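You operate a simulated robot arm through the tools that you are given. There is no shell and no other tool.

You run a simulated robot arm. Do the job below in one go: nothing can be reset, and whatever is moved stays where it is left.

## Task
Slide the red carriage clear, grease its guide patch and return it.
Fine: up to the cylinder first, to its stop last; brush from the grease tin, stood on the clear strip before the carriage returns. Set down upright: green grease brush. A coat counts when it lies all over at full strength: go over it till it gets no stronger.
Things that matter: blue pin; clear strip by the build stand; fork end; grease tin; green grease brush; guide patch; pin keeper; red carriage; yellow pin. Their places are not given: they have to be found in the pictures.

The check looks at the end state, three seconds after you hand in, the way a careful person would. Anything else that was tipped, shoved, dropped, spilled or broken makes it a failure.

## Robot
A 6-joint arm with a two-finger parallel gripper, fixed in place. Base frame: the origin is at the foot of the arm, x ahead of it, y to its left, z up; the work surface is at about z = 880. Units: mm, degrees, N and s.
With the tool pointing down near the work surface it reaches from about 260 to 660 mm from the base axis. Its first joint turns from -66.0 to 66.0 degrees. Payload 2.9 kg.
Tool frame: the origin (TCP) lies between the finger pads and is the grasp point; the fingertips stand 30 mm ahead of it; z points along the fingers, y is the line along which they close. Largest opening 110 mm; finger width 20, thickness 10; the body of the gripper, 48 by 112 mm, starts 55 mm behind the TCP.
Orientation is that of the tool frame in the base frame, as [roll, pitch, yaw] about the fixed x, y, z axes, in that order (R = Rz(yaw) Ry(pitch) Rx(roll)). With the fingers straight down and closing along the base's y, the tool's x points along the base's -x, its y along +y and its z along -z.

## Interface
- The arm moves only by the tool drive_tool. Its argument "motion" is a list that holds one entry, the list of rows, each a list of 7 numbers: the shift along the tool's x, y, z in mm, then the turn, a rotation vector about the tool's x, y, z in degrees, then the gripper command, from -1 (fully open) to 1 (shut), values between in proportion. In form: [[[dx, dy, dz, ax, ay, az, grip], ...]]. A call has 1 to 20 rows; each row is the pose to reach, as a shift and turn from the pose commanded when the call began, along the tool's axes at that moment. Each row takes 0.2 s and may step no farther than 50 mm and 8.6 degrees from the row before; otherwise, or with a gripper value out of range, the whole call is refused. Where a pose cannot be reached the arm comes as near as it can. A force on the tool above 40 N (or 10 N above the force at the start of the call, whichever is more), or a blocked arm, ends the call early, and 0.2 s more pass. Each finger travels about 108 mm/s and halts on what it meets, pressing with about 29 N; the grip force reading is that of the motor and also rises with nothing between the fingers. The clock runs only during rows and for 0.2 s after the last one: add rows that repeat a pose to give the fingers time. The reply holds the time, the measured pose of the TCP, the force on the tool along the base axes, the opening and the grip force, in the units named above and with some noise, with the torque about the TCP (base axes, N m) and any sound that the robot's microphone picked up.
- Cameras (640 x 400 px; columns grow to the right, rows downward): "scene" is fixed at [67.1, 421.7, 1399.5]; the picture's right is [-0.85, -0.52, 0.00], its down [-0.20, 0.33, -0.92] and it looks along [0.48, -0.79, -0.38] (base axes); focal length 350 px, centre (320, 200). "wrist" rides on the gripper at [72, 17, -103] in the tool frame; the picture's right is [-0.23, 0.97, 0.00], its down [-0.76, -0.18, -0.62] and it looks along [-0.61, -0.14, 0.78] (tool axes); focal length 222 px, centre (320, 200).
- camera(camera): a new picture of that camera. The clock stands still meanwhile.
- measure_at(camera, pixels): for up to 12 pixels [column, row] of the newest picture of that camera ("zoom" is the newest enlarged one), the place [x, y, z] in the base frame of the surface seen there, good to about 2 mm. The clock stands still meanwhile.
- zoom(camera, box): a new picture of the part [left, top, right, bottom] of that camera's present view, enlarged. The clock stands still meanwhile.
- job_done(): hands the job in; it is judged then, once.

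Leave the gripper open and the arm clear of the work at the hand-in unless told otherwise.

The tools are called as a command line: name --argument value ..., lists and objects as JSON in quotes. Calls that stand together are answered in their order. drive_tool: Moves the arm, as the interface text tells. Its arguments: {"type":"object","properties":{"motion":{"type":"array","items":{"type":"array","items":{"type":"array","items":{"type":"number"}}}}},"required":["motion"]} The other tools are called the same way: camera (camera) takes a picture; measure_at (camera, pixels) gives the place of the surface under pixels of a picture; zoom (camera, box) takes an enlarged picture of a part of a camera's view; job_done () hands the job in.

At the start:

```text
clock: 0.0
position: [258.2, -290.1, 1292.9]
orientation: [180.0, 0.0, -180.0]
ft_force: [0.7, -0.4, -0.3]
torque: [-0.02, 0.01, 0.01]
opening: 109.9
grip_force: 0.0
```

scene: 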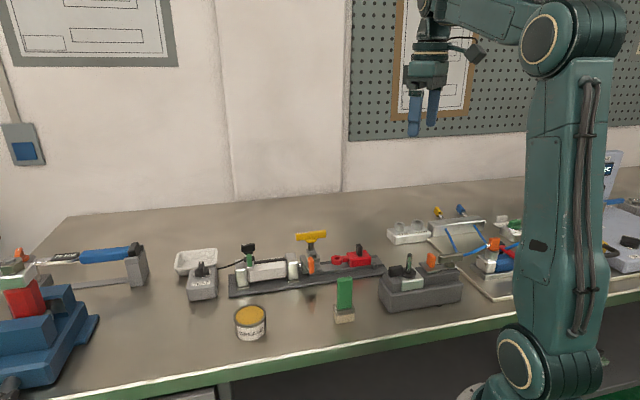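
wrist: 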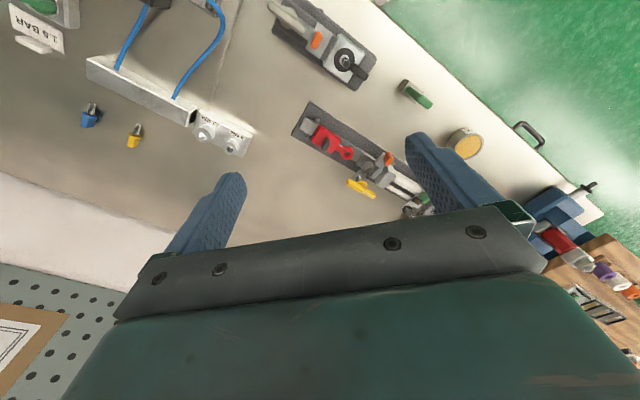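

I see a bench with a stand holding a red carriage near (350,258), a yellow T-pin at (311,237), a tin at (250,320) and a green brush at (344,298). I'll look at enlarged views first.

zoom --camera "scene" --box '[160, 210, 400, 360]'

zoom --camera "scene" --box '[360, 190, 540, 310]'

zoom --camera "wrist" --box '[260, 60, 500, 220]'

zoom --camera "scene" --box '[220, 220, 400, 310]'

```text
2.67 times, centred on (280, 285) of scene
```

zoom: 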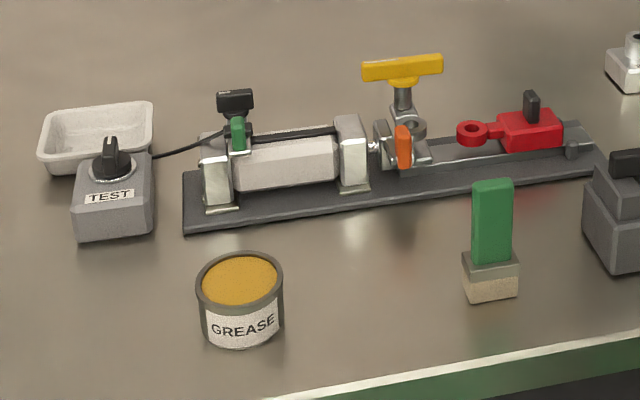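

```text
3.33 times, centred on (450, 250) of scene
```

zoom: 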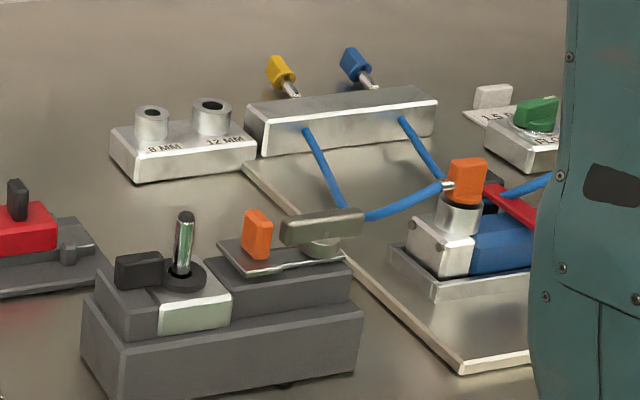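

```text
2.50 times, centred on (380, 140) of wrist
```

zoom: 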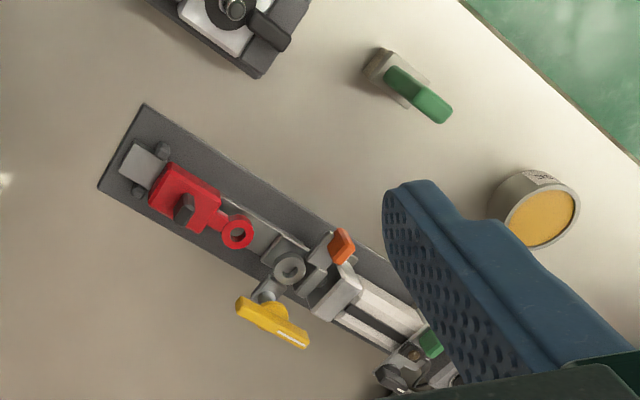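

```text
3.56 times, centred on (310, 265) of scene
```

zoom: 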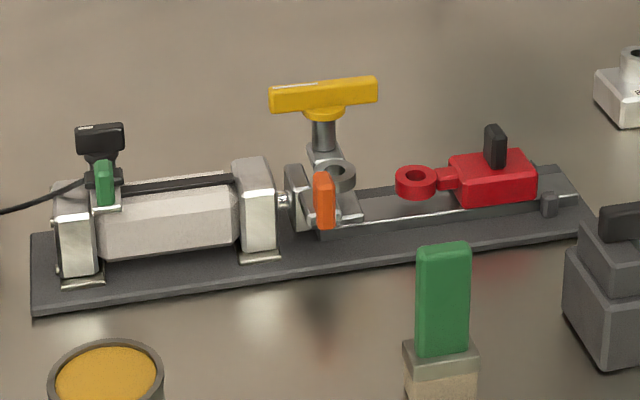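

The stand shows a cylinder with a rod and fork, a yellow T-piece, an orange piece and the red carriage on a rail. I'll measure key points in the newest enlarged scene view and the wrist view.

measure_at --camera "scene" --pixels '[[311, 237], [311, 262], [337, 260], [360, 247], [352, 262], [374, 268], [345, 280], [344, 318], [251, 312], [250, 335], [232, 292], [384, 268]]'

measure_at --camera "wrist" --pixels '[[328, 140], [348, 153], [334, 143], [315, 125], [377, 167], [361, 188], [389, 158], [465, 145], [412, 92], [420, 100], [300, 130], [360, 175]]'

measure_at --camera "zoom" --pixels '[[323, 95], [323, 140], [416, 180], [495, 148], [490, 190], [549, 205], [440, 255], [440, 355], [105, 360], [324, 200], [345, 175], [440, 222]]'

```text
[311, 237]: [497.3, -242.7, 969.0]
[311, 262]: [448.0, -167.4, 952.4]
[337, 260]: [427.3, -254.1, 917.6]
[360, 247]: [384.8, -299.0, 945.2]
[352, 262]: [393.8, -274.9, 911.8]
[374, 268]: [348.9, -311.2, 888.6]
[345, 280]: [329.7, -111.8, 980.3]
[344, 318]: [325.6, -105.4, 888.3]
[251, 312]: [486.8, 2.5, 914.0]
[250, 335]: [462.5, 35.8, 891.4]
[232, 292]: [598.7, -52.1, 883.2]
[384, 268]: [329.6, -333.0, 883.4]
```

```text
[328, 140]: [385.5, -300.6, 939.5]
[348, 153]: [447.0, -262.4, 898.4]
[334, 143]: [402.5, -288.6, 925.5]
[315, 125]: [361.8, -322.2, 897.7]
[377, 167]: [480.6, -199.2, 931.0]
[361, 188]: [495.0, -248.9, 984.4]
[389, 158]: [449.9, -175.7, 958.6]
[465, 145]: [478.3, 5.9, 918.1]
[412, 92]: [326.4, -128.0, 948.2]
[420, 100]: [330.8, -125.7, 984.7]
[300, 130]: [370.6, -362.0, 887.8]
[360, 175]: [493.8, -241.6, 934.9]
```

```text
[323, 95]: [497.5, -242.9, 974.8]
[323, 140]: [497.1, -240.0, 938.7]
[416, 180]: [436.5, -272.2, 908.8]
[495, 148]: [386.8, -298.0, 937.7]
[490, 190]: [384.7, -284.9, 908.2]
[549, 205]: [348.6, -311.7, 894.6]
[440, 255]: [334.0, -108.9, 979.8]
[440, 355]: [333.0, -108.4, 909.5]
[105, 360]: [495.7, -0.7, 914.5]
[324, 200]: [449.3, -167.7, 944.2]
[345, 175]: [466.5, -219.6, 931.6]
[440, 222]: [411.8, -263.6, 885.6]
```

The carriage grip is about (386,-299,938), the eye about (437,-272,909), the T-piece about (497,-243,975), the brush about (331,-112,980 top) and the tin about (482,3,914). I'll go lower with open fingers so the wrist camera sees the stand up close, staying well above everything.

drive_tool --motion '[[[-6, 8, 38, 0, 0, 0, -1], [-14, 16, 76, 0, 0, 0, -1], [-22, 26, 114, 0, 0, 0, -1], [-30, 36, 152, 0, 0, 0, -1], [-38, 46, 190, 0, 0, 0, -1], [-44, 56, 215, 0, 0, 0, -1], [-44, 56, 215, 0, 0, 0, -1]]]'

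camera --camera "wrist"

```text
clock: 1.6
position: [302.4, -234.5, 1077.2]
orientation: [179.9, 0.1, 180.0]
ft_force: [-0.4, 0.4, -0.7]
torque: [-0.02, 0.02, 0.0]
opening: 109.9
grip_force: 0.0
```

```text
taken
```

wrist: 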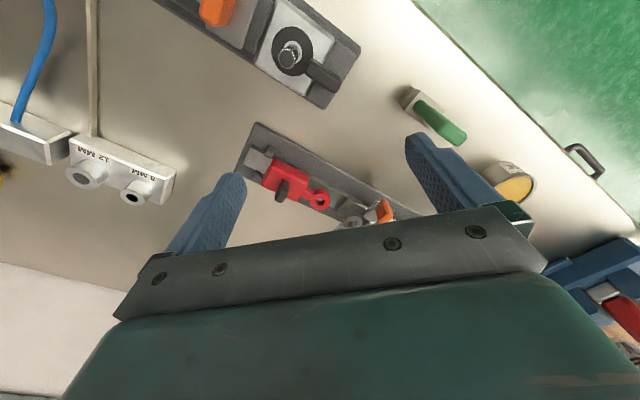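

The stand lies at columns 240–420, rows 120–225, partly hidden by the gripper. I'll move about 110 mm ahead at the same height so it sits higher in the picture.

drive_tool --motion '[[[-40, 0, 0, 0, 0, 0, -1], [-80, 0, 0, 0, 0, 0, -1], [-120, 0, 0, 0, 0, 0, -1], [-120, 0, 0, 0, 0, 0, -1]]]'

camera --camera "wrist"

zoom --camera "wrist" --box '[220, 40, 460, 190]'

```text
clock: 2.6
position: [424.8, -232.7, 1076.5]
orientation: [179.9, -0.1, -180.0]
ft_force: [0.1, -0.6, -0.4]
torque: [-0.04, 0.01, 0.01]
opening: 109.8
grip_force: 0.1
```

```text
taken
```

wrist: 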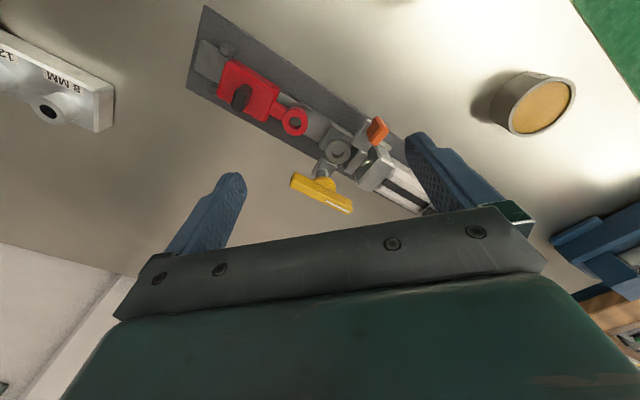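

```text
2.67 times, centred on (340, 115) of wrist
```

zoom: 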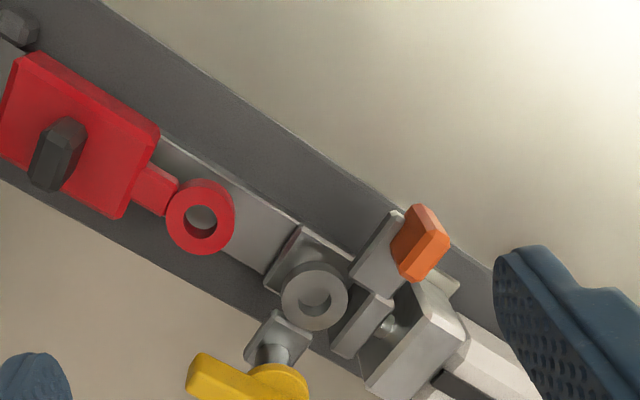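

Now the stand shows: red carriage with black grip at (243,97), red eye at (294,121), grey ring (fork) at (336,151), yellow T at (321,192), orange tab at (377,131). I'll measure these.

measure_at --camera "wrist" --pixels '[[241, 92], [294, 121], [337, 152], [321, 192], [377, 128], [206, 62], [224, 82], [256, 100], [275, 100], [228, 50], [205, 10], [186, 88]]'

measure_at --camera "zoom" --pixels '[[40, 60], [155, 135], [120, 215], [5, 120], [210, 185], [200, 245], [230, 240], [285, 290], [345, 290], [315, 300], [300, 230], [265, 345]]'

zoom --camera "wrist" --box '[170, 0, 320, 100]'

zoom --camera "wrist" --box '[280, 100, 440, 220]'

```text
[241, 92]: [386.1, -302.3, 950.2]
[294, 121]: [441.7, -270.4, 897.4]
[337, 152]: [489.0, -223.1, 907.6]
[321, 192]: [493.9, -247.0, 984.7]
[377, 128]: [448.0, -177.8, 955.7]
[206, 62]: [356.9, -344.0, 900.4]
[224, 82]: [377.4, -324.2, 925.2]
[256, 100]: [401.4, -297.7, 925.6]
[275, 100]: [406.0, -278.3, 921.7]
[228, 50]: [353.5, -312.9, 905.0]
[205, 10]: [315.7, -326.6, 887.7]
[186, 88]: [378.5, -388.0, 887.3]
```

```text
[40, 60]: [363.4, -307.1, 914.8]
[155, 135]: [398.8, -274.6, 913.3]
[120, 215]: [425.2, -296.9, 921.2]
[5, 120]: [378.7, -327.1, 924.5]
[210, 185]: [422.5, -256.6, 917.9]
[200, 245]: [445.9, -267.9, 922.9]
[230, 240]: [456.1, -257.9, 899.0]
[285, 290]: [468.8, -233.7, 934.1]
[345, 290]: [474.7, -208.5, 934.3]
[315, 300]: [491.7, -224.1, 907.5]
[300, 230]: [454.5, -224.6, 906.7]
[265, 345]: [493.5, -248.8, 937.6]
```

```text
4.00 times, centred on (245, 50) of wrist
```

zoom: 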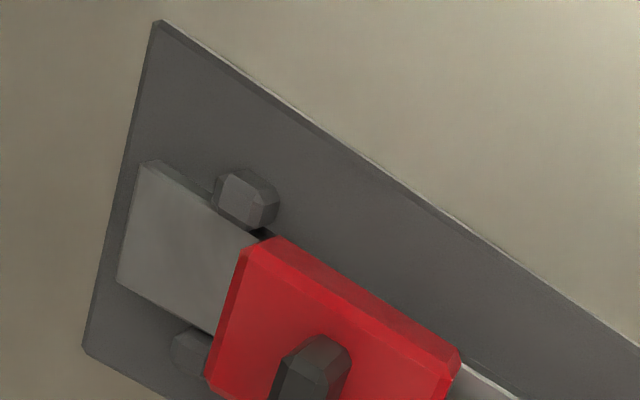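

```text
3.33 times, centred on (360, 160) of wrist
```

zoom: 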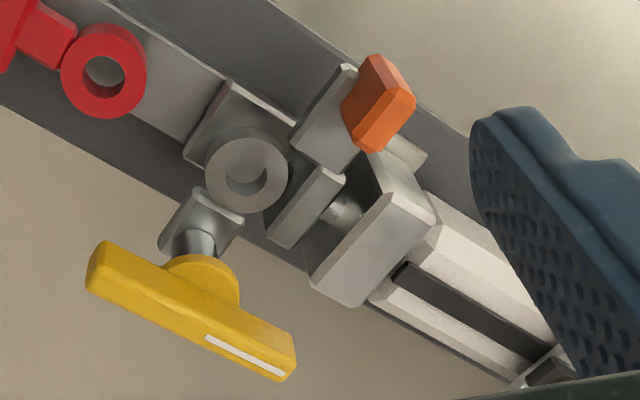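

The stand's long axis runs at about 45° in the base frame (base end edge from (316,-327) to (379,-388)). I want to find the clear strip and look at the brush and tin, so I'll zoom into the scene picture around the stand.

zoom --camera "scene" --box '[220, 260, 400, 360]'

zoom --camera "scene" --box '[320, 230, 400, 280]'

zoom --camera "scene" --box '[270, 220, 350, 290]'

camera --camera "scene"

```text
3.56 times, centred on (310, 310) of scene
```

zoom: 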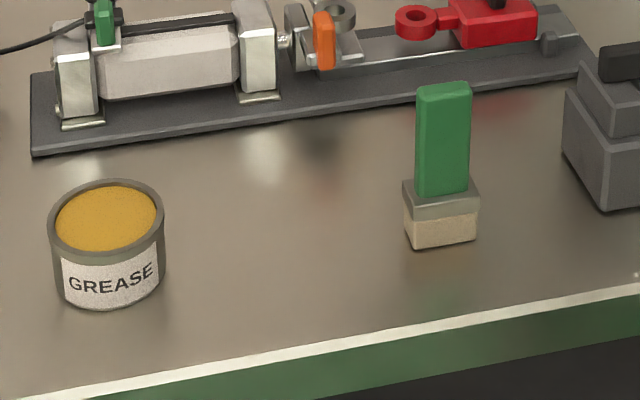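

```text
8.00 times, centred on (360, 255) of scene
```

zoom: 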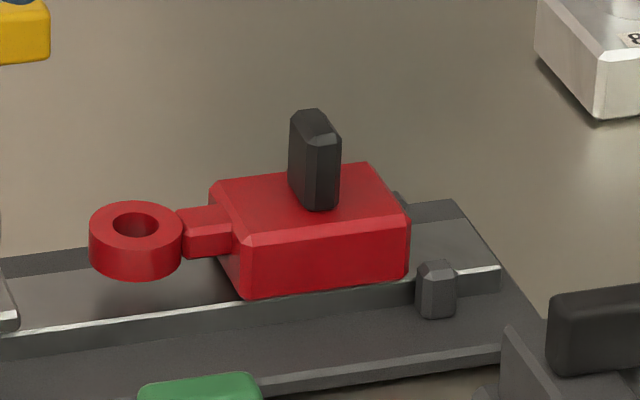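

```text
5.71 times, centred on (310, 255) of scene
```

zoom: 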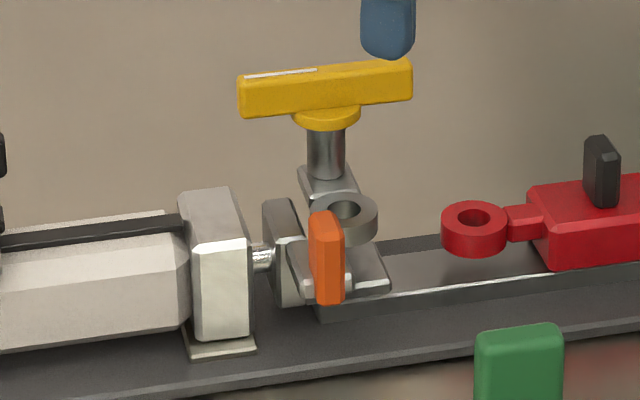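

```text
taken
```

scene: 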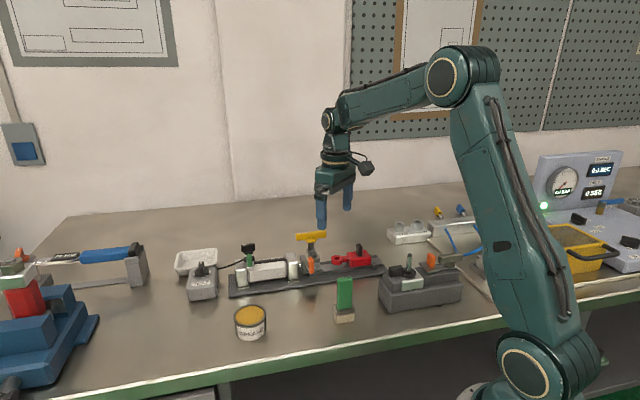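

The carriage sits just against two posts at the right end (its stop); its black grip is a thin upright tab at (359,250) in the scene. I'll re-zoom there and measure its faces and the rail.

zoom --camera "scene" --box '[320, 230, 400, 280]'

measure_at --camera "zoom" --pixels '[[303, 150], [328, 165], [325, 122], [296, 125], [330, 200], [305, 115], [250, 255], [395, 255], [437, 270], [225, 190], [360, 170], [400, 215]]'

measure_at --camera "zoom" --pixels '[[135, 250], [135, 225], [100, 330], [200, 315], [480, 270], [450, 240], [90, 280], [60, 300], [240, 285], [405, 270], [300, 345], [505, 290]]'

```text
8.00 times, centred on (360, 255) of scene
```

zoom: 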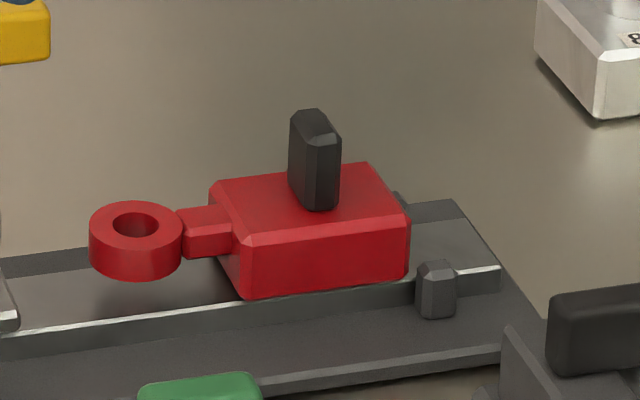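

```text
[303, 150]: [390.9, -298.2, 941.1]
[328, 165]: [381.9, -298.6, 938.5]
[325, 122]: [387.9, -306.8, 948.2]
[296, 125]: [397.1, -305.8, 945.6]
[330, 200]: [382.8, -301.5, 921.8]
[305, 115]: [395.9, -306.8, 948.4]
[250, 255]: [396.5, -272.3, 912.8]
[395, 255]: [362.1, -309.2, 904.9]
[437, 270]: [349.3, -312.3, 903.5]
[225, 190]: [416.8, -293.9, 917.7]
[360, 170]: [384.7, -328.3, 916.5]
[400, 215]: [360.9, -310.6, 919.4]
```

```text
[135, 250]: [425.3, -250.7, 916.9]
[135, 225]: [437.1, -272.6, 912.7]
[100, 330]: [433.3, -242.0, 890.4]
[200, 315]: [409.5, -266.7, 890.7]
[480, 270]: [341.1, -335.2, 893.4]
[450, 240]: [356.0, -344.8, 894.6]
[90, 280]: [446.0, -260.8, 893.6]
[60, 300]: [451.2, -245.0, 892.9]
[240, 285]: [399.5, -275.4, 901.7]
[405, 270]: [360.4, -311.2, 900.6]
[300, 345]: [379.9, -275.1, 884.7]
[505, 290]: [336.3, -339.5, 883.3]
```

The grip is a tab about 8 mm thick along the slide and 24 mm wide across it, centred near (389,-302), top at z≈949; carriage top z≈921. Next I look closely at the brush and tin and measure them.

zoom --camera "scene" --box '[316, 270, 372, 330]'

measure_at --camera "zoom" --pixels '[[320, 60], [300, 120], [320, 200], [370, 120], [280, 120], [320, 245], [300, 300], [360, 300], [270, 330], [385, 320], [260, 250], [400, 240]]'

zoom --camera "wrist" --box '[460, 40, 620, 160]'

measure_at --camera "zoom" --pixels '[[320, 220], [230, 260], [440, 180], [290, 160], [330, 370], [200, 280], [455, 170], [360, 130], [250, 370], [420, 310], [300, 120], [150, 200]]'

```text
6.67 times, centred on (344, 300) of scene
```

zoom: 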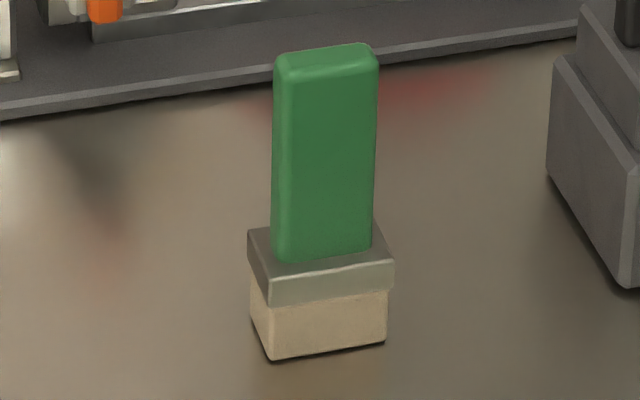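

```text
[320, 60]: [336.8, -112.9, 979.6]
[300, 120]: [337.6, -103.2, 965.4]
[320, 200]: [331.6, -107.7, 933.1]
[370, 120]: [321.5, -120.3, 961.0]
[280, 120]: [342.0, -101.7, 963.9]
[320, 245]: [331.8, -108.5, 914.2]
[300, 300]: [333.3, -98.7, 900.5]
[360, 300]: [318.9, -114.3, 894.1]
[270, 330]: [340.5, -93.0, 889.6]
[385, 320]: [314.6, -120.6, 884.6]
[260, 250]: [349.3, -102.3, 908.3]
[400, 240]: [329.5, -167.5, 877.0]
```

```text
3.33 times, centred on (540, 100) of wrist
```

zoom: 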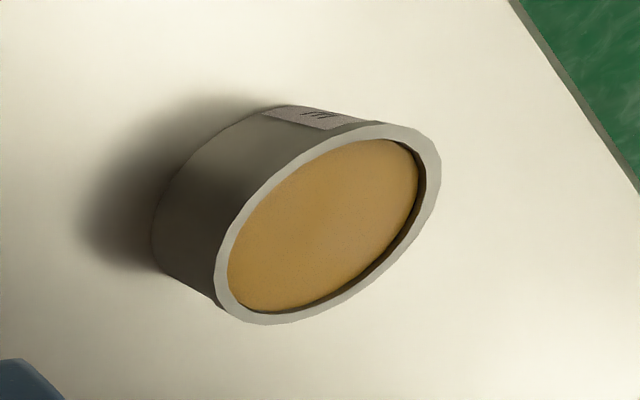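

```text
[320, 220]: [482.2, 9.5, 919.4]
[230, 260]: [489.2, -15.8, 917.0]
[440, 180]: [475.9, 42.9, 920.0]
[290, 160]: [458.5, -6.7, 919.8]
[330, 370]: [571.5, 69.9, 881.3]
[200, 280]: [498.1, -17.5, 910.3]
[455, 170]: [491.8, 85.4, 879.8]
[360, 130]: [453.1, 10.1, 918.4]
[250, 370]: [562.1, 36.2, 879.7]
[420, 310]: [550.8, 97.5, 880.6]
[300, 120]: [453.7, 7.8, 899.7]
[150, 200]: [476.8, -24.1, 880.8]
```

The tin centre is about (482,13), rim z≈920, outer radius 30; the brush is aligned with the stand's 45° too. Now I move above the carriage grip, turning the tool 45° so the fingers close along the slide direction, with a partial opening of about 40 mm.

drive_tool --motion '[[[6, -11, 4, 0, 0, 7.5, 0.0], [12, -23, 9, 0, 0, 15, 0.2], [18, -35, 13, 0, 0, 22.5, 0.27], [24, -46, 18, 0, 0, 30, 0.27], [30, -58, 22, 0, 0, 37.5, 0.27], [36, -69, 26, 0, 0, 45, 0.27], [36, -69, 26, 0, 0, 45, 0.27]]]'

camera --camera "wrist"

zoom --camera "scene" --box '[280, 180, 420, 280]'

```text
clock: 4.2
position: [386.7, -301.9, 1050.3]
orientation: [-180.0, -0.1, 134.9]
ft_force: [0.0, -1.2, 0.8]
torque: [-0.05, 0.02, -0.04]
opening: 40.2
grip_force: 0.1
```

```text
taken
```

wrist: 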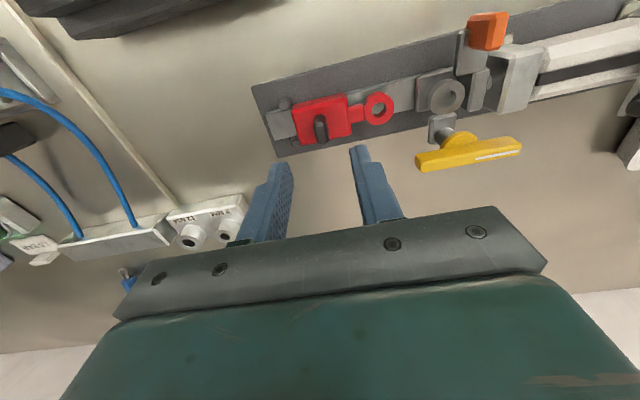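

```text
4.00 times, centred on (350, 230) of scene
```

zoom: 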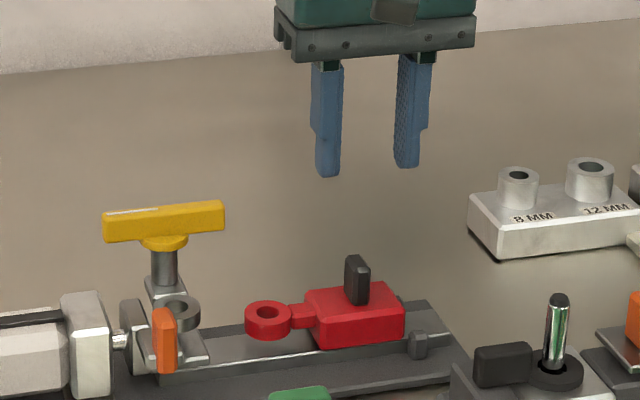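

The stand is now level with the finger line in the wrist view. I'll measure the grip, posts, base edges and rail to get the exact slide direction.

zoom --camera "wrist" --box '[240, 20, 480, 170]'

measure_at --camera "zoom" --pixels '[[205, 253], [215, 275], [220, 300], [205, 240], [40, 180], [110, 358], [440, 85], [545, 60], [250, 125], [375, 190], [545, 205], [290, 215]]'

measure_at --camera "zoom" --pixels '[[150, 225], [155, 300], [285, 200], [300, 285], [120, 213], [130, 315], [85, 260], [70, 240], [90, 310], [430, 160], [350, 195], [420, 215]]'

```text
2.67 times, centred on (360, 95) of wrist
```

zoom: 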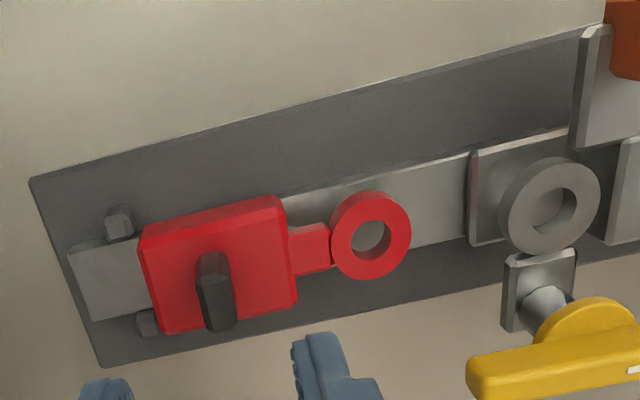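

```text
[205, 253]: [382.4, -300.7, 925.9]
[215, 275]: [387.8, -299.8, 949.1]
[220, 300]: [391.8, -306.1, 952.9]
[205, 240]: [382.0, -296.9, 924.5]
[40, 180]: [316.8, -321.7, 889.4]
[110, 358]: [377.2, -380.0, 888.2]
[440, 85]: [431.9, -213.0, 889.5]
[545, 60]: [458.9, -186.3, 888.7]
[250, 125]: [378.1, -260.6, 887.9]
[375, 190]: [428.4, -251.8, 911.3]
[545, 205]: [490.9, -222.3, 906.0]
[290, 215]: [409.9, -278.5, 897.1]
```

```text
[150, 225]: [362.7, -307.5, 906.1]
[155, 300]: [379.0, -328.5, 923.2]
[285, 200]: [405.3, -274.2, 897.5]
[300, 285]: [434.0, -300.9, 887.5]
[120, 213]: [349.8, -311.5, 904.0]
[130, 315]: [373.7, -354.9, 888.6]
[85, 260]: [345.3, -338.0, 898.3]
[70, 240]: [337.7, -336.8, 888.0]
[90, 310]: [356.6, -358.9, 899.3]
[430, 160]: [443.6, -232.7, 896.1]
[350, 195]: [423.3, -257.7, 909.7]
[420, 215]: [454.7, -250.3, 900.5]
```

The grip's middle is at about (390,-306), top z≈950, with the carriage top at ≈921. I lower straight down onto it, TCP to z≈957 so fingertips stay about 5 mm above the carriage, fingers still open 40 mm.

drive_tool --motion '[[[-2.5, -0.5, 30, 0, 0, 0, 0.27], [-5, -1, 60, 0, 0, 0, 0.27], [-5, -1, 78, 0, 0, 0, 0.27], [-5, -1, 86, 0, 0, 0, 0.27], [-5, -1, 93, 0, 0, 0, 0.27], [-5, -1, 93, 0, 0, 0, 0.27]]]'

zoom --camera "scene" --box '[290, 200, 400, 280]'

zoom --camera "wrist" --box '[200, 60, 480, 220]'

```text
clock: 5.6
position: [391.7, -307.1, 958.1]
orientation: [179.9, 0.0, 135.1]
ft_force: [0.4, -0.4, 0.6]
torque: [0.0, 0.03, -0.03]
opening: 40.2
grip_force: 0.0
```

```text
5.00 times, centred on (345, 240) of scene
```

zoom: 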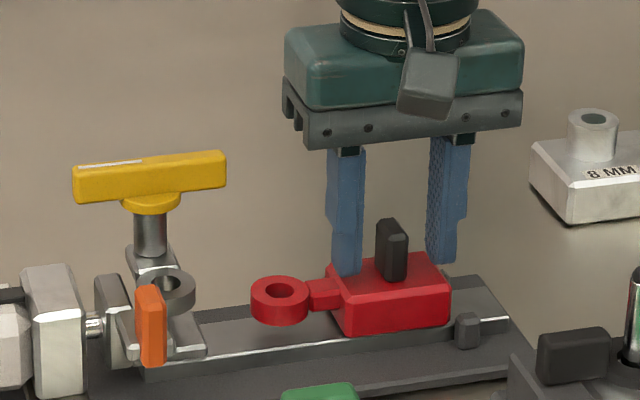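

```text
2.29 times, centred on (340, 140) of wrist
```

zoom: 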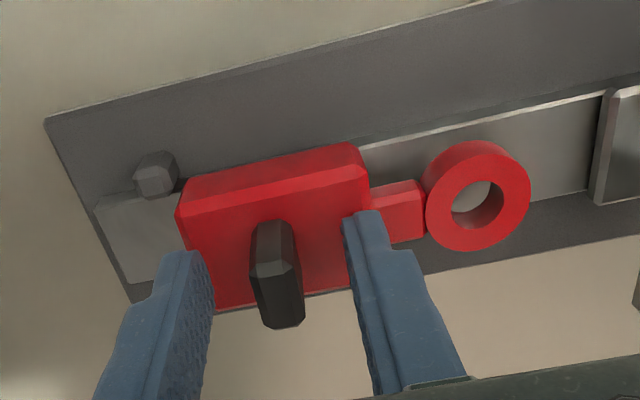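

The tab stands between the two fingers with room on both sides. I close the gripper on it, holding the pose.

drive_tool --motion '[[[0, 0, 0, 0, 0, 0, 0.5], [0, 0, 0, 0, 0, 0, 0.7], [0, 0, 0, 0, 0, 0, 1], [0, 0, 0, 0, 0, 0, 1], [0, 0, 0, 0, 0, 0, 1]]]'

zoom --camera "scene" --box '[290, 200, 400, 280]'

```text
clock: 6.8
position: [391.5, -306.7, 958.1]
orientation: [180.0, -0.1, 135.1]
ft_force: [3.9, 4.2, -1.6]
torque: [-0.01, -0.13, -0.04]
opening: 11.6
grip_force: 45.3
```

```text
5.00 times, centred on (345, 240) of scene
```

zoom: 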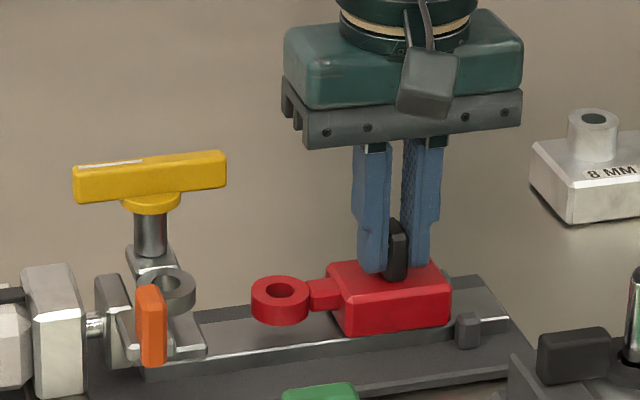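

The tab is held (opening 11.6 mm). I slide gently 15 mm along tool +y (towards the cylinder) first, to feel the friction and sideways forces.

drive_tool --motion '[[[0, 2, 0, 0, 0, 0, 1], [0, 5, 0, 0, 0, 0, 1], [0, 8, 0, 0, 0, 0, 1], [0, 12, 0, 0, 0, 0, 1], [0, 15, 0, 0, 0, 0, 1], [0, 15, 0, 0, 0, 0, 1]]]'

zoom --camera "scene" --box '[290, 200, 400, 280]'

```text
clock: 8.2
position: [400.9, -297.7, 959.1]
orientation: [-180.0, 0.3, 135.1]
ft_force: [4.3, -5.5, 5.6]
torque: [0.05, 0.16, -0.03]
opening: 11.1
grip_force: 44.8
```

```text
5.00 times, centred on (345, 240) of scene
```

zoom: 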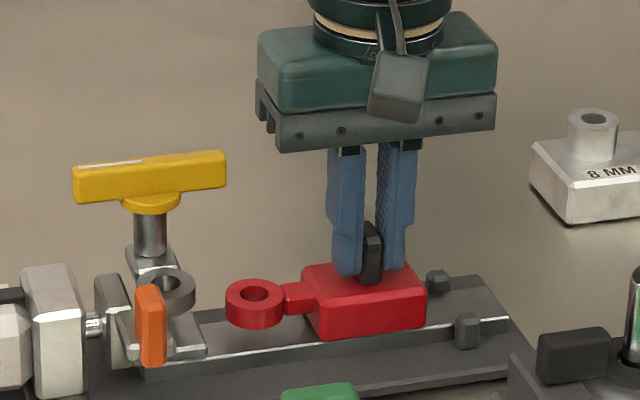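

The carriage slid about 13 mm with only slight sideways load (≈7 N towards -n). I continue 20 mm more along +y with a small sideways correction.

drive_tool --motion '[[[-0.4, 3, 0.5, 0, 0, 0, 1], [-0.8, 6, 0.7, 0, 0, 0, 1], [-1, 10, 0.8, 0, 0, 0, 1], [-1.2, 14, 0.8, 0, 0, 0, 1], [-1.3, 18, 0.8, 0, 0, 0, 1], [-1.4, 21, 0.8, 0, 0, 0, 1], [-1.4, 21, 0.8, 0, 0, 0, 1]]]'

zoom --camera "scene" --box '[290, 200, 400, 280]'

camera --camera "wrist"

```text
clock: 9.8
position: [416.8, -282.6, 958.4]
orientation: [-179.9, 0.0, 135.0]
ft_force: [-6.0, 5.8, 22.6]
torque: [0.49, 0.52, -0.05]
opening: 11.5
grip_force: 45.4
```

```text
5.00 times, centred on (345, 240) of scene
```

zoom: 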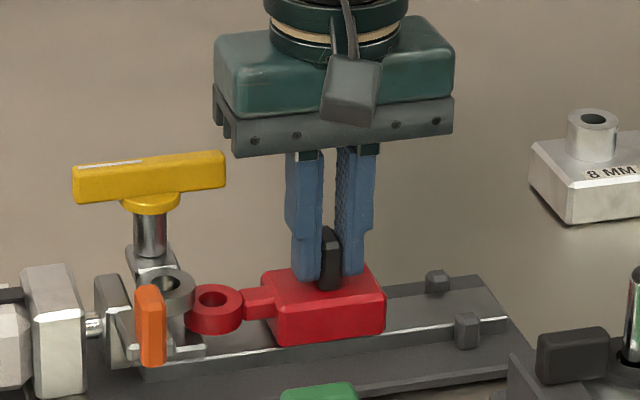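

```text
taken
```

wrist: 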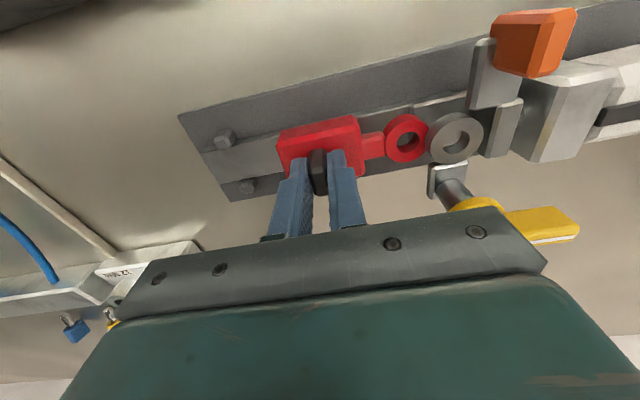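

About 35 mm moved; I had pressed down slightly (22 N up), which I'll relieve. The eye nears the fork ring at (455,137) in the wrist view. I'll look closer at the exposed rail and the fork gap before continuing.

zoom --camera "wrist" --box '[170, 80, 330, 210]'

zoom --camera "wrist" --box '[360, 60, 560, 190]'

zoom --camera "scene" --box '[300, 240, 390, 290]'

```text
3.08 times, centred on (250, 145) of wrist
```

zoom: 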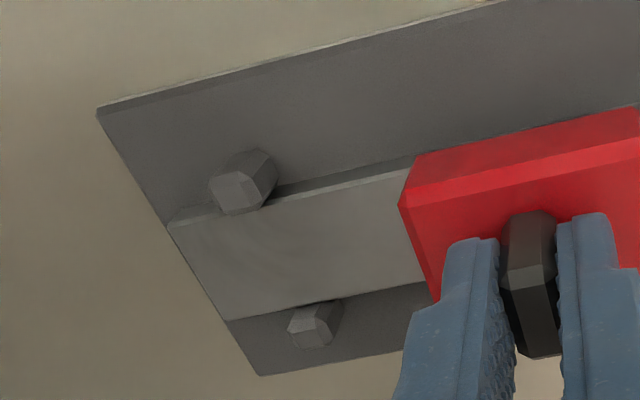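

```text
3.08 times, centred on (460, 125) of wrist
```

zoom: 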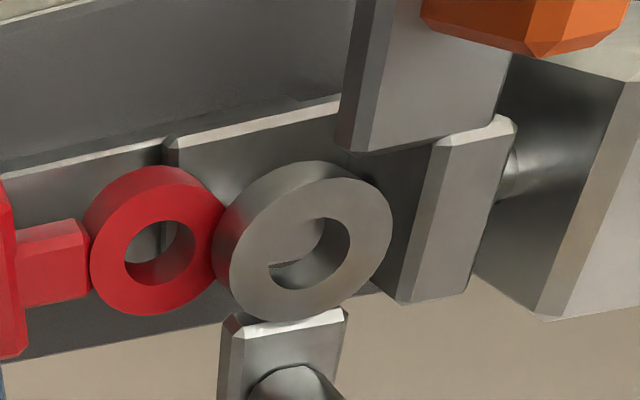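

```text
7.11 times, centred on (345, 265) of scene
```

zoom: 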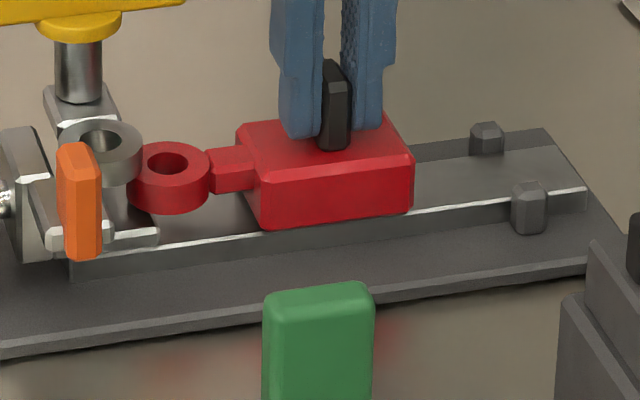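

The red eye passes below the grey ring, about 23 mm short of hole-to-hole alignment. I relieve the vertical load and slide on about 16 mm in small steps.

drive_tool --motion '[[[0.7, 0, -0.8, 0, 0, 0, 1], [0.7, 3, -0.8, 0, 0, 0, 1], [0.6, 6, -0.8, 0, 0, 0, 1], [0.6, 9, -0.8, 0, 0, 0, 1], [0.5, 12, -0.8, 0, 0, 0, 1], [0.5, 14, -0.8, 0, 0, 0, 1], [0.5, 16, -0.8, 0, 0, 0, 1], [0.5, 16, -0.8, 0, 0, 0, 1]]]'

zoom --camera "scene" --box '[290, 220, 390, 290]'

zoom --camera "wrist" --box '[340, 40, 560, 190]'

```text
clock: 11.6
position: [427.8, -269.2, 958.4]
orientation: [-179.9, 0.0, 135.0]
ft_force: [-3.0, 4.1, 5.2]
torque: [-0.68, -0.63, -0.02]
opening: 11.7
grip_force: 44.8
```

```text
5.71 times, centred on (340, 255) of scene
```

zoom: 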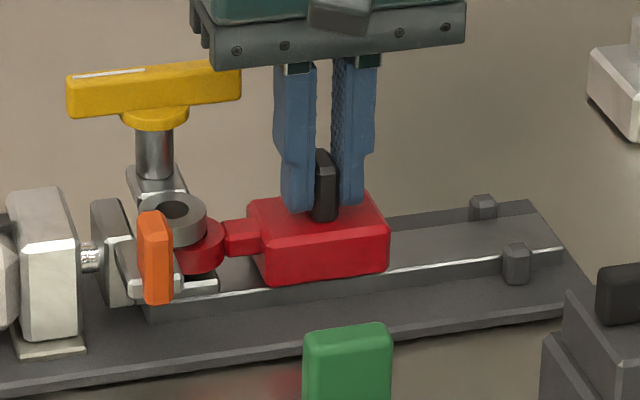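

```text
2.67 times, centred on (450, 115) of wrist
```

zoom: 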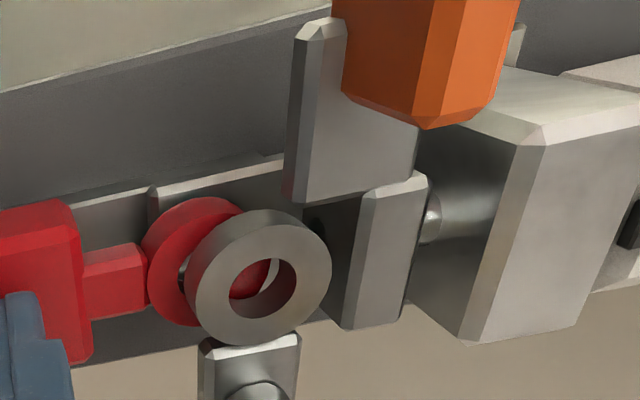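

The eye is now under the ring, with about 7 mm left to align. I slide on 7 mm slowly watching for contact.

drive_tool --motion '[[[0, 1.5, 0, 0, 0, 0, 1], [0, 3, 0, 0, 0, 0, 1], [0, 4.5, 0, 0, 0, 0, 1], [0, 6, 0, 0, 0, 0, 1], [0, 7, 0, 0, 0, 0, 1], [0, 7, 0, 0, 0, 0, 1]]]'

zoom --camera "scene" --box '[290, 220, 390, 290]'

zoom --camera "wrist" --box '[340, 40, 560, 190]'

zoom --camera "wrist" --box '[120, 80, 340, 230]'

```text
clock: 13.0
position: [431.9, -265.4, 957.4]
orientation: [180.0, -0.1, 134.9]
ft_force: [-2.4, 0.3, 6.1]
torque: [1.0, 1.01, -0.03]
opening: 11.4
grip_force: 44.5
```

```text
5.71 times, centred on (340, 255) of scene
```

zoom: 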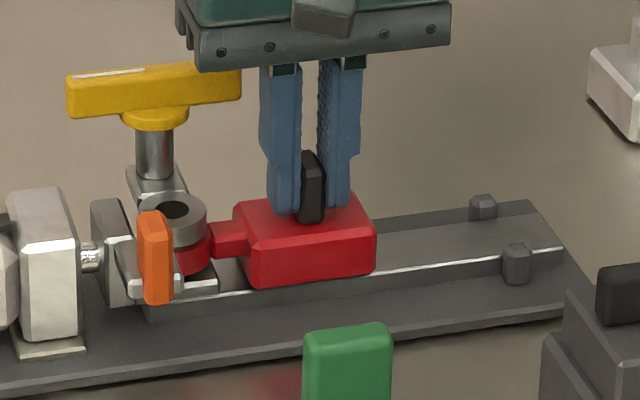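

```text
2.67 times, centred on (450, 115) of wrist
```

zoom: 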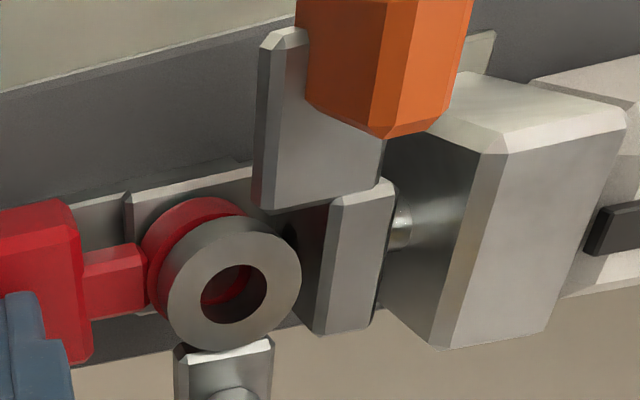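

```text
2.67 times, centred on (230, 155) of wrist
```

zoom: 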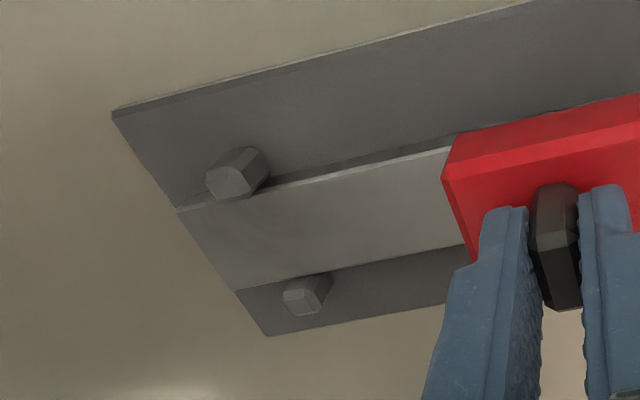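

The eye is within ~2 mm of the ring hole with no contact load. I nudge 1.5 mm more, then open the fingers just enough to release the tab.

drive_tool --motion '[[[0, 0.7, 0, 0, 0, 0, 1], [0, 1.5, 0, 0, 0, 0, 1], [0, 1.5, 0, 0, 0, 0, 1], [0, 1.5, 0, 0, 0, 0, 0.7], [0, 1.5, 0, 0, 0, 0, 0.5], [0, 1.5, 0, 0, 0, 0, 0.5], [0, 1.5, 0, 0, 0, 0, 0.5]]]'

```text
clock: 14.6
position: [433.9, -264.5, 960.1]
orientation: [179.9, 0.0, 135.0]
ft_force: [-0.3, -0.8, 0.4]
torque: [0.03, 0.0, -0.01]
opening: 27.5
grip_force: 0.1
```

The tab is released (opening 27.5 mm, no force). I go straight up about 110 mm and then look at the exposed rail.

drive_tool --motion '[[[0, 0, -10, 0, 0, 0, 0.5], [0, 0, -30, 0, 0, 0, 0.5], [0, 0, -60, 0, 0, 0, 0.5], [0, 0, -90, 0, 0, 0, 0.5], [0, 0, -110, 0, 0, 0, 0.5], [0, -30, -110, 0, 0, 0, 0.5], [0, -60, -110, 0, 0, 0, 0.5], [0, -60, -110, 0, 0, 0, 0.5]]]'

camera --camera "wrist"

zoom --camera "scene" --box '[320, 240, 400, 290]'

zoom --camera "wrist" --box '[220, 30, 400, 150]'

```text
clock: 16.4
position: [388.9, -307.1, 1069.6]
orientation: [179.9, 0.0, 134.9]
ft_force: [0.3, -0.5, 0.0]
torque: [0.0, 0.02, 0.01]
opening: 27.4
grip_force: 0.1
```

```text
taken
```

wrist: 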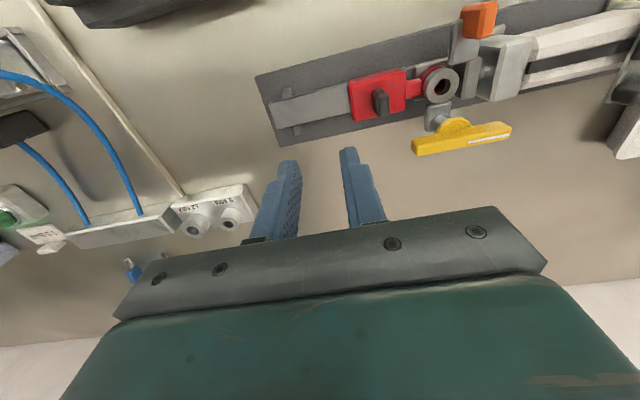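

```text
8.00 times, centred on (360, 265) of scene
```

zoom: 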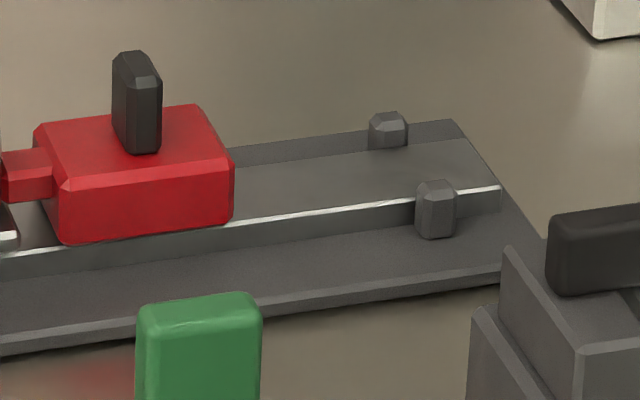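

```text
3.33 times, centred on (310, 90) of wrist
```

zoom: 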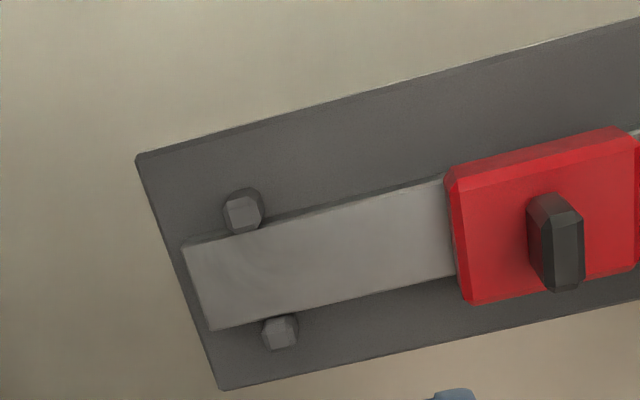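

The rail between the posts and the carriage is now bare (wrist zoom: from (183,245)/(210,330) to (448,185)/(458,278)). I measure its corners and the posts.

measure_at --camera "zoom" --pixels '[[190, 250], [212, 322], [240, 240], [262, 310], [330, 220], [345, 295], [435, 195], [447, 270], [242, 212], [280, 332], [340, 255], [400, 240]]'

measure_at --camera "zoom" --pixels '[[225, 290], [290, 270], [345, 212], [345, 303], [420, 192], [430, 283], [545, 215], [560, 250], [460, 180], [470, 295], [150, 165], [222, 382]]'

```text
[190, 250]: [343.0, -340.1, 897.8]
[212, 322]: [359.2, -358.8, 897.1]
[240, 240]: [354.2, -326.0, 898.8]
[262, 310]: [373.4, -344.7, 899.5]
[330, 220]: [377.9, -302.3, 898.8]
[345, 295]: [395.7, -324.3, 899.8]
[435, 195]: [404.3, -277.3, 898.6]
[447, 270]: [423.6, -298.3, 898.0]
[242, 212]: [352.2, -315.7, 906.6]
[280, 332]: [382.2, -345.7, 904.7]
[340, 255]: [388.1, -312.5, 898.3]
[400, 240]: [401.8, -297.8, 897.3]
```

```text
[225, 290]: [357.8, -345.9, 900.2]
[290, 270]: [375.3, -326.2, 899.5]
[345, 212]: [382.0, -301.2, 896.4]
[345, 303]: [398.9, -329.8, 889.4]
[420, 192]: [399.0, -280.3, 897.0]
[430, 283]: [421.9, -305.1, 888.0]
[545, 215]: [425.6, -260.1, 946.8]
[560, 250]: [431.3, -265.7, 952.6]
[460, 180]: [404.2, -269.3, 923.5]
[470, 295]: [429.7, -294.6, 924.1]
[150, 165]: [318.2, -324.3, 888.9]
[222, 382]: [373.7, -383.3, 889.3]
```

The bare rail runs (in stand coordinates) about 95 mm long and 30 mm wide, top z≈898.5, with the carriage now ~58 mm towards the cylinder. Next I move above the brush near (335,-115) at a safe height to see its outline from above, opening to about 60 mm.

drive_tool --motion '[[[35, 20, -4, 0, 0, 0, 0.4], [70, 40, -8, 0, 0, 0, 0.3], [105, 60, -10, 0, 0, 0, 0.1], [140, 80, -10, 0, 0, 0, -0.1], [174, 98, -10, 0, 0, 0, -0.1], [174, 98, -10, 0, 0, 0, -0.1]]]'

camera --camera "wrist"

zoom --camera "wrist" --box '[220, 40, 420, 190]'

zoom --camera "scene" --box '[290, 200, 410, 340]'

```text
clock: 17.8
position: [335.2, -116.5, 1076.8]
orientation: [-180.0, 0.0, 135.0]
ft_force: [-0.6, 0.0, -0.8]
torque: [-0.01, 0.03, -0.01]
opening: 60.4
grip_force: 0.0
```

```text
taken
```

wrist: 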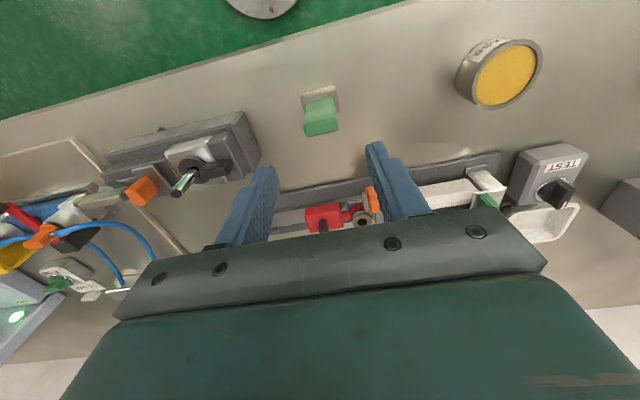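

```text
2.67 times, centred on (320, 115) of wrist
```

zoom: 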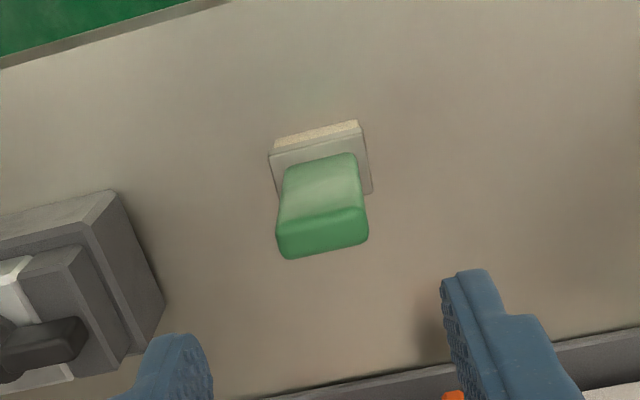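

```text
2.86 times, centred on (350, 270) of scene
```

zoom: 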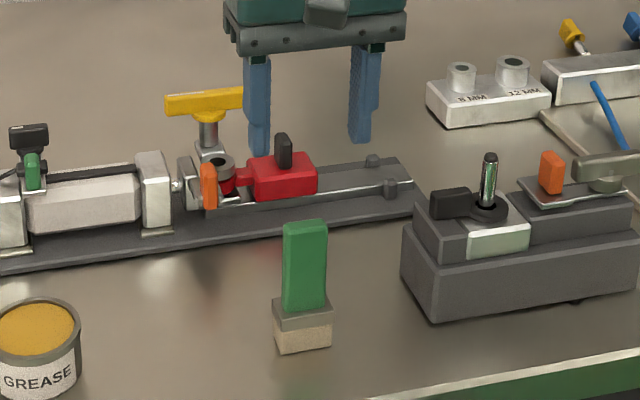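

The brush stands at zoom (320,190) with its handle's top end lower in the picture. I measure points on its handle, ferrule and bristles.

zoom --camera "wrist" --box '[280, 70, 360, 150]'

measure_at --camera "zoom" --pixels '[[320, 240], [220, 270], [420, 240], [225, 325], [430, 300], [320, 330], [250, 370], [410, 345], [300, 145], [190, 180], [420, 110], [440, 220]]'

measure_at --camera "zoom" --pixels '[[320, 350], [280, 320], [380, 310], [330, 300], [330, 315], [210, 165], [400, 135], [430, 180], [200, 200], [300, 180], [240, 350], [420, 325]]'

```text
5.00 times, centred on (320, 110) of wrist
```

zoom: 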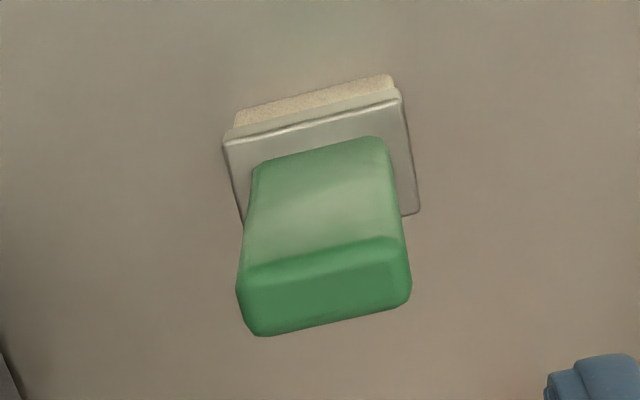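

```text
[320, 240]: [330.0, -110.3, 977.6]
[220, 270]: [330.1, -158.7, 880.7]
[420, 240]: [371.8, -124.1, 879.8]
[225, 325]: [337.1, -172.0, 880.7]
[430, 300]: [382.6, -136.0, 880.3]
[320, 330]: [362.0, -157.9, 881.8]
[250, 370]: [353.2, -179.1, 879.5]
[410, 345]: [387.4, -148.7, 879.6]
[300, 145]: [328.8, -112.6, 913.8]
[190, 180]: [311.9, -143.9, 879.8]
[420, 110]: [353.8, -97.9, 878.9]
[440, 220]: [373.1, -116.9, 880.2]
```

```text
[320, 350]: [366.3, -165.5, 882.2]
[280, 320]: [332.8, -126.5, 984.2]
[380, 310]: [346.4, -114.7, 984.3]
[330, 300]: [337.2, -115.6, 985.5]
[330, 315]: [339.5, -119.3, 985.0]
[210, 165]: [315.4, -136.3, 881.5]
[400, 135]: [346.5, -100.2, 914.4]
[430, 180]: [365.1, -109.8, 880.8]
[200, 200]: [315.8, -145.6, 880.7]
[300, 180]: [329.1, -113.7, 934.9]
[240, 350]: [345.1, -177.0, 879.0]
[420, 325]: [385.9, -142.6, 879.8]
```

The handle is about 30 × 15 mm, centred near (336,-115), top z≈985, ferrule top z≈914. I descend to TCP z≈957 with fingers open 60 mm around it.

drive_tool --motion '[[[0, 1, 35, 0, 0, 0, -0.1], [0, 1, 70, 0, 0, 0, -0.1], [0, 1, 95, 0, 0, 0, -0.1], [0, 1, 110, 0, 0, 0, -0.1], [0, 1, 119, 0, 0, 0, -0.1], [0, 1, 119, 0, 0, 0, -0.1]]]'

zoom --camera "scene" --box '[300, 220, 400, 340]'

zoom --camera "wrist" --box '[220, 60, 420, 210]'

```text
clock: 19.2
position: [337.5, -115.0, 958.2]
orientation: [179.9, -0.1, 135.1]
ft_force: [0.2, -0.5, -0.1]
torque: [-0.01, 0.0, 0.03]
opening: 60.8
grip_force: 0.0
```

```text
3.33 times, centred on (350, 280) of scene
```

zoom: 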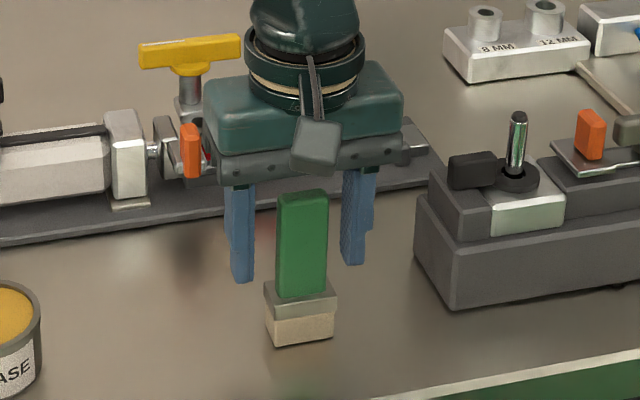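

```text
2.67 times, centred on (320, 135) of wrist
```

zoom: 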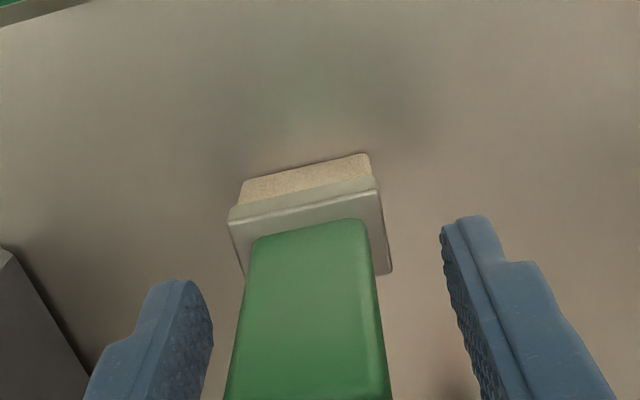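

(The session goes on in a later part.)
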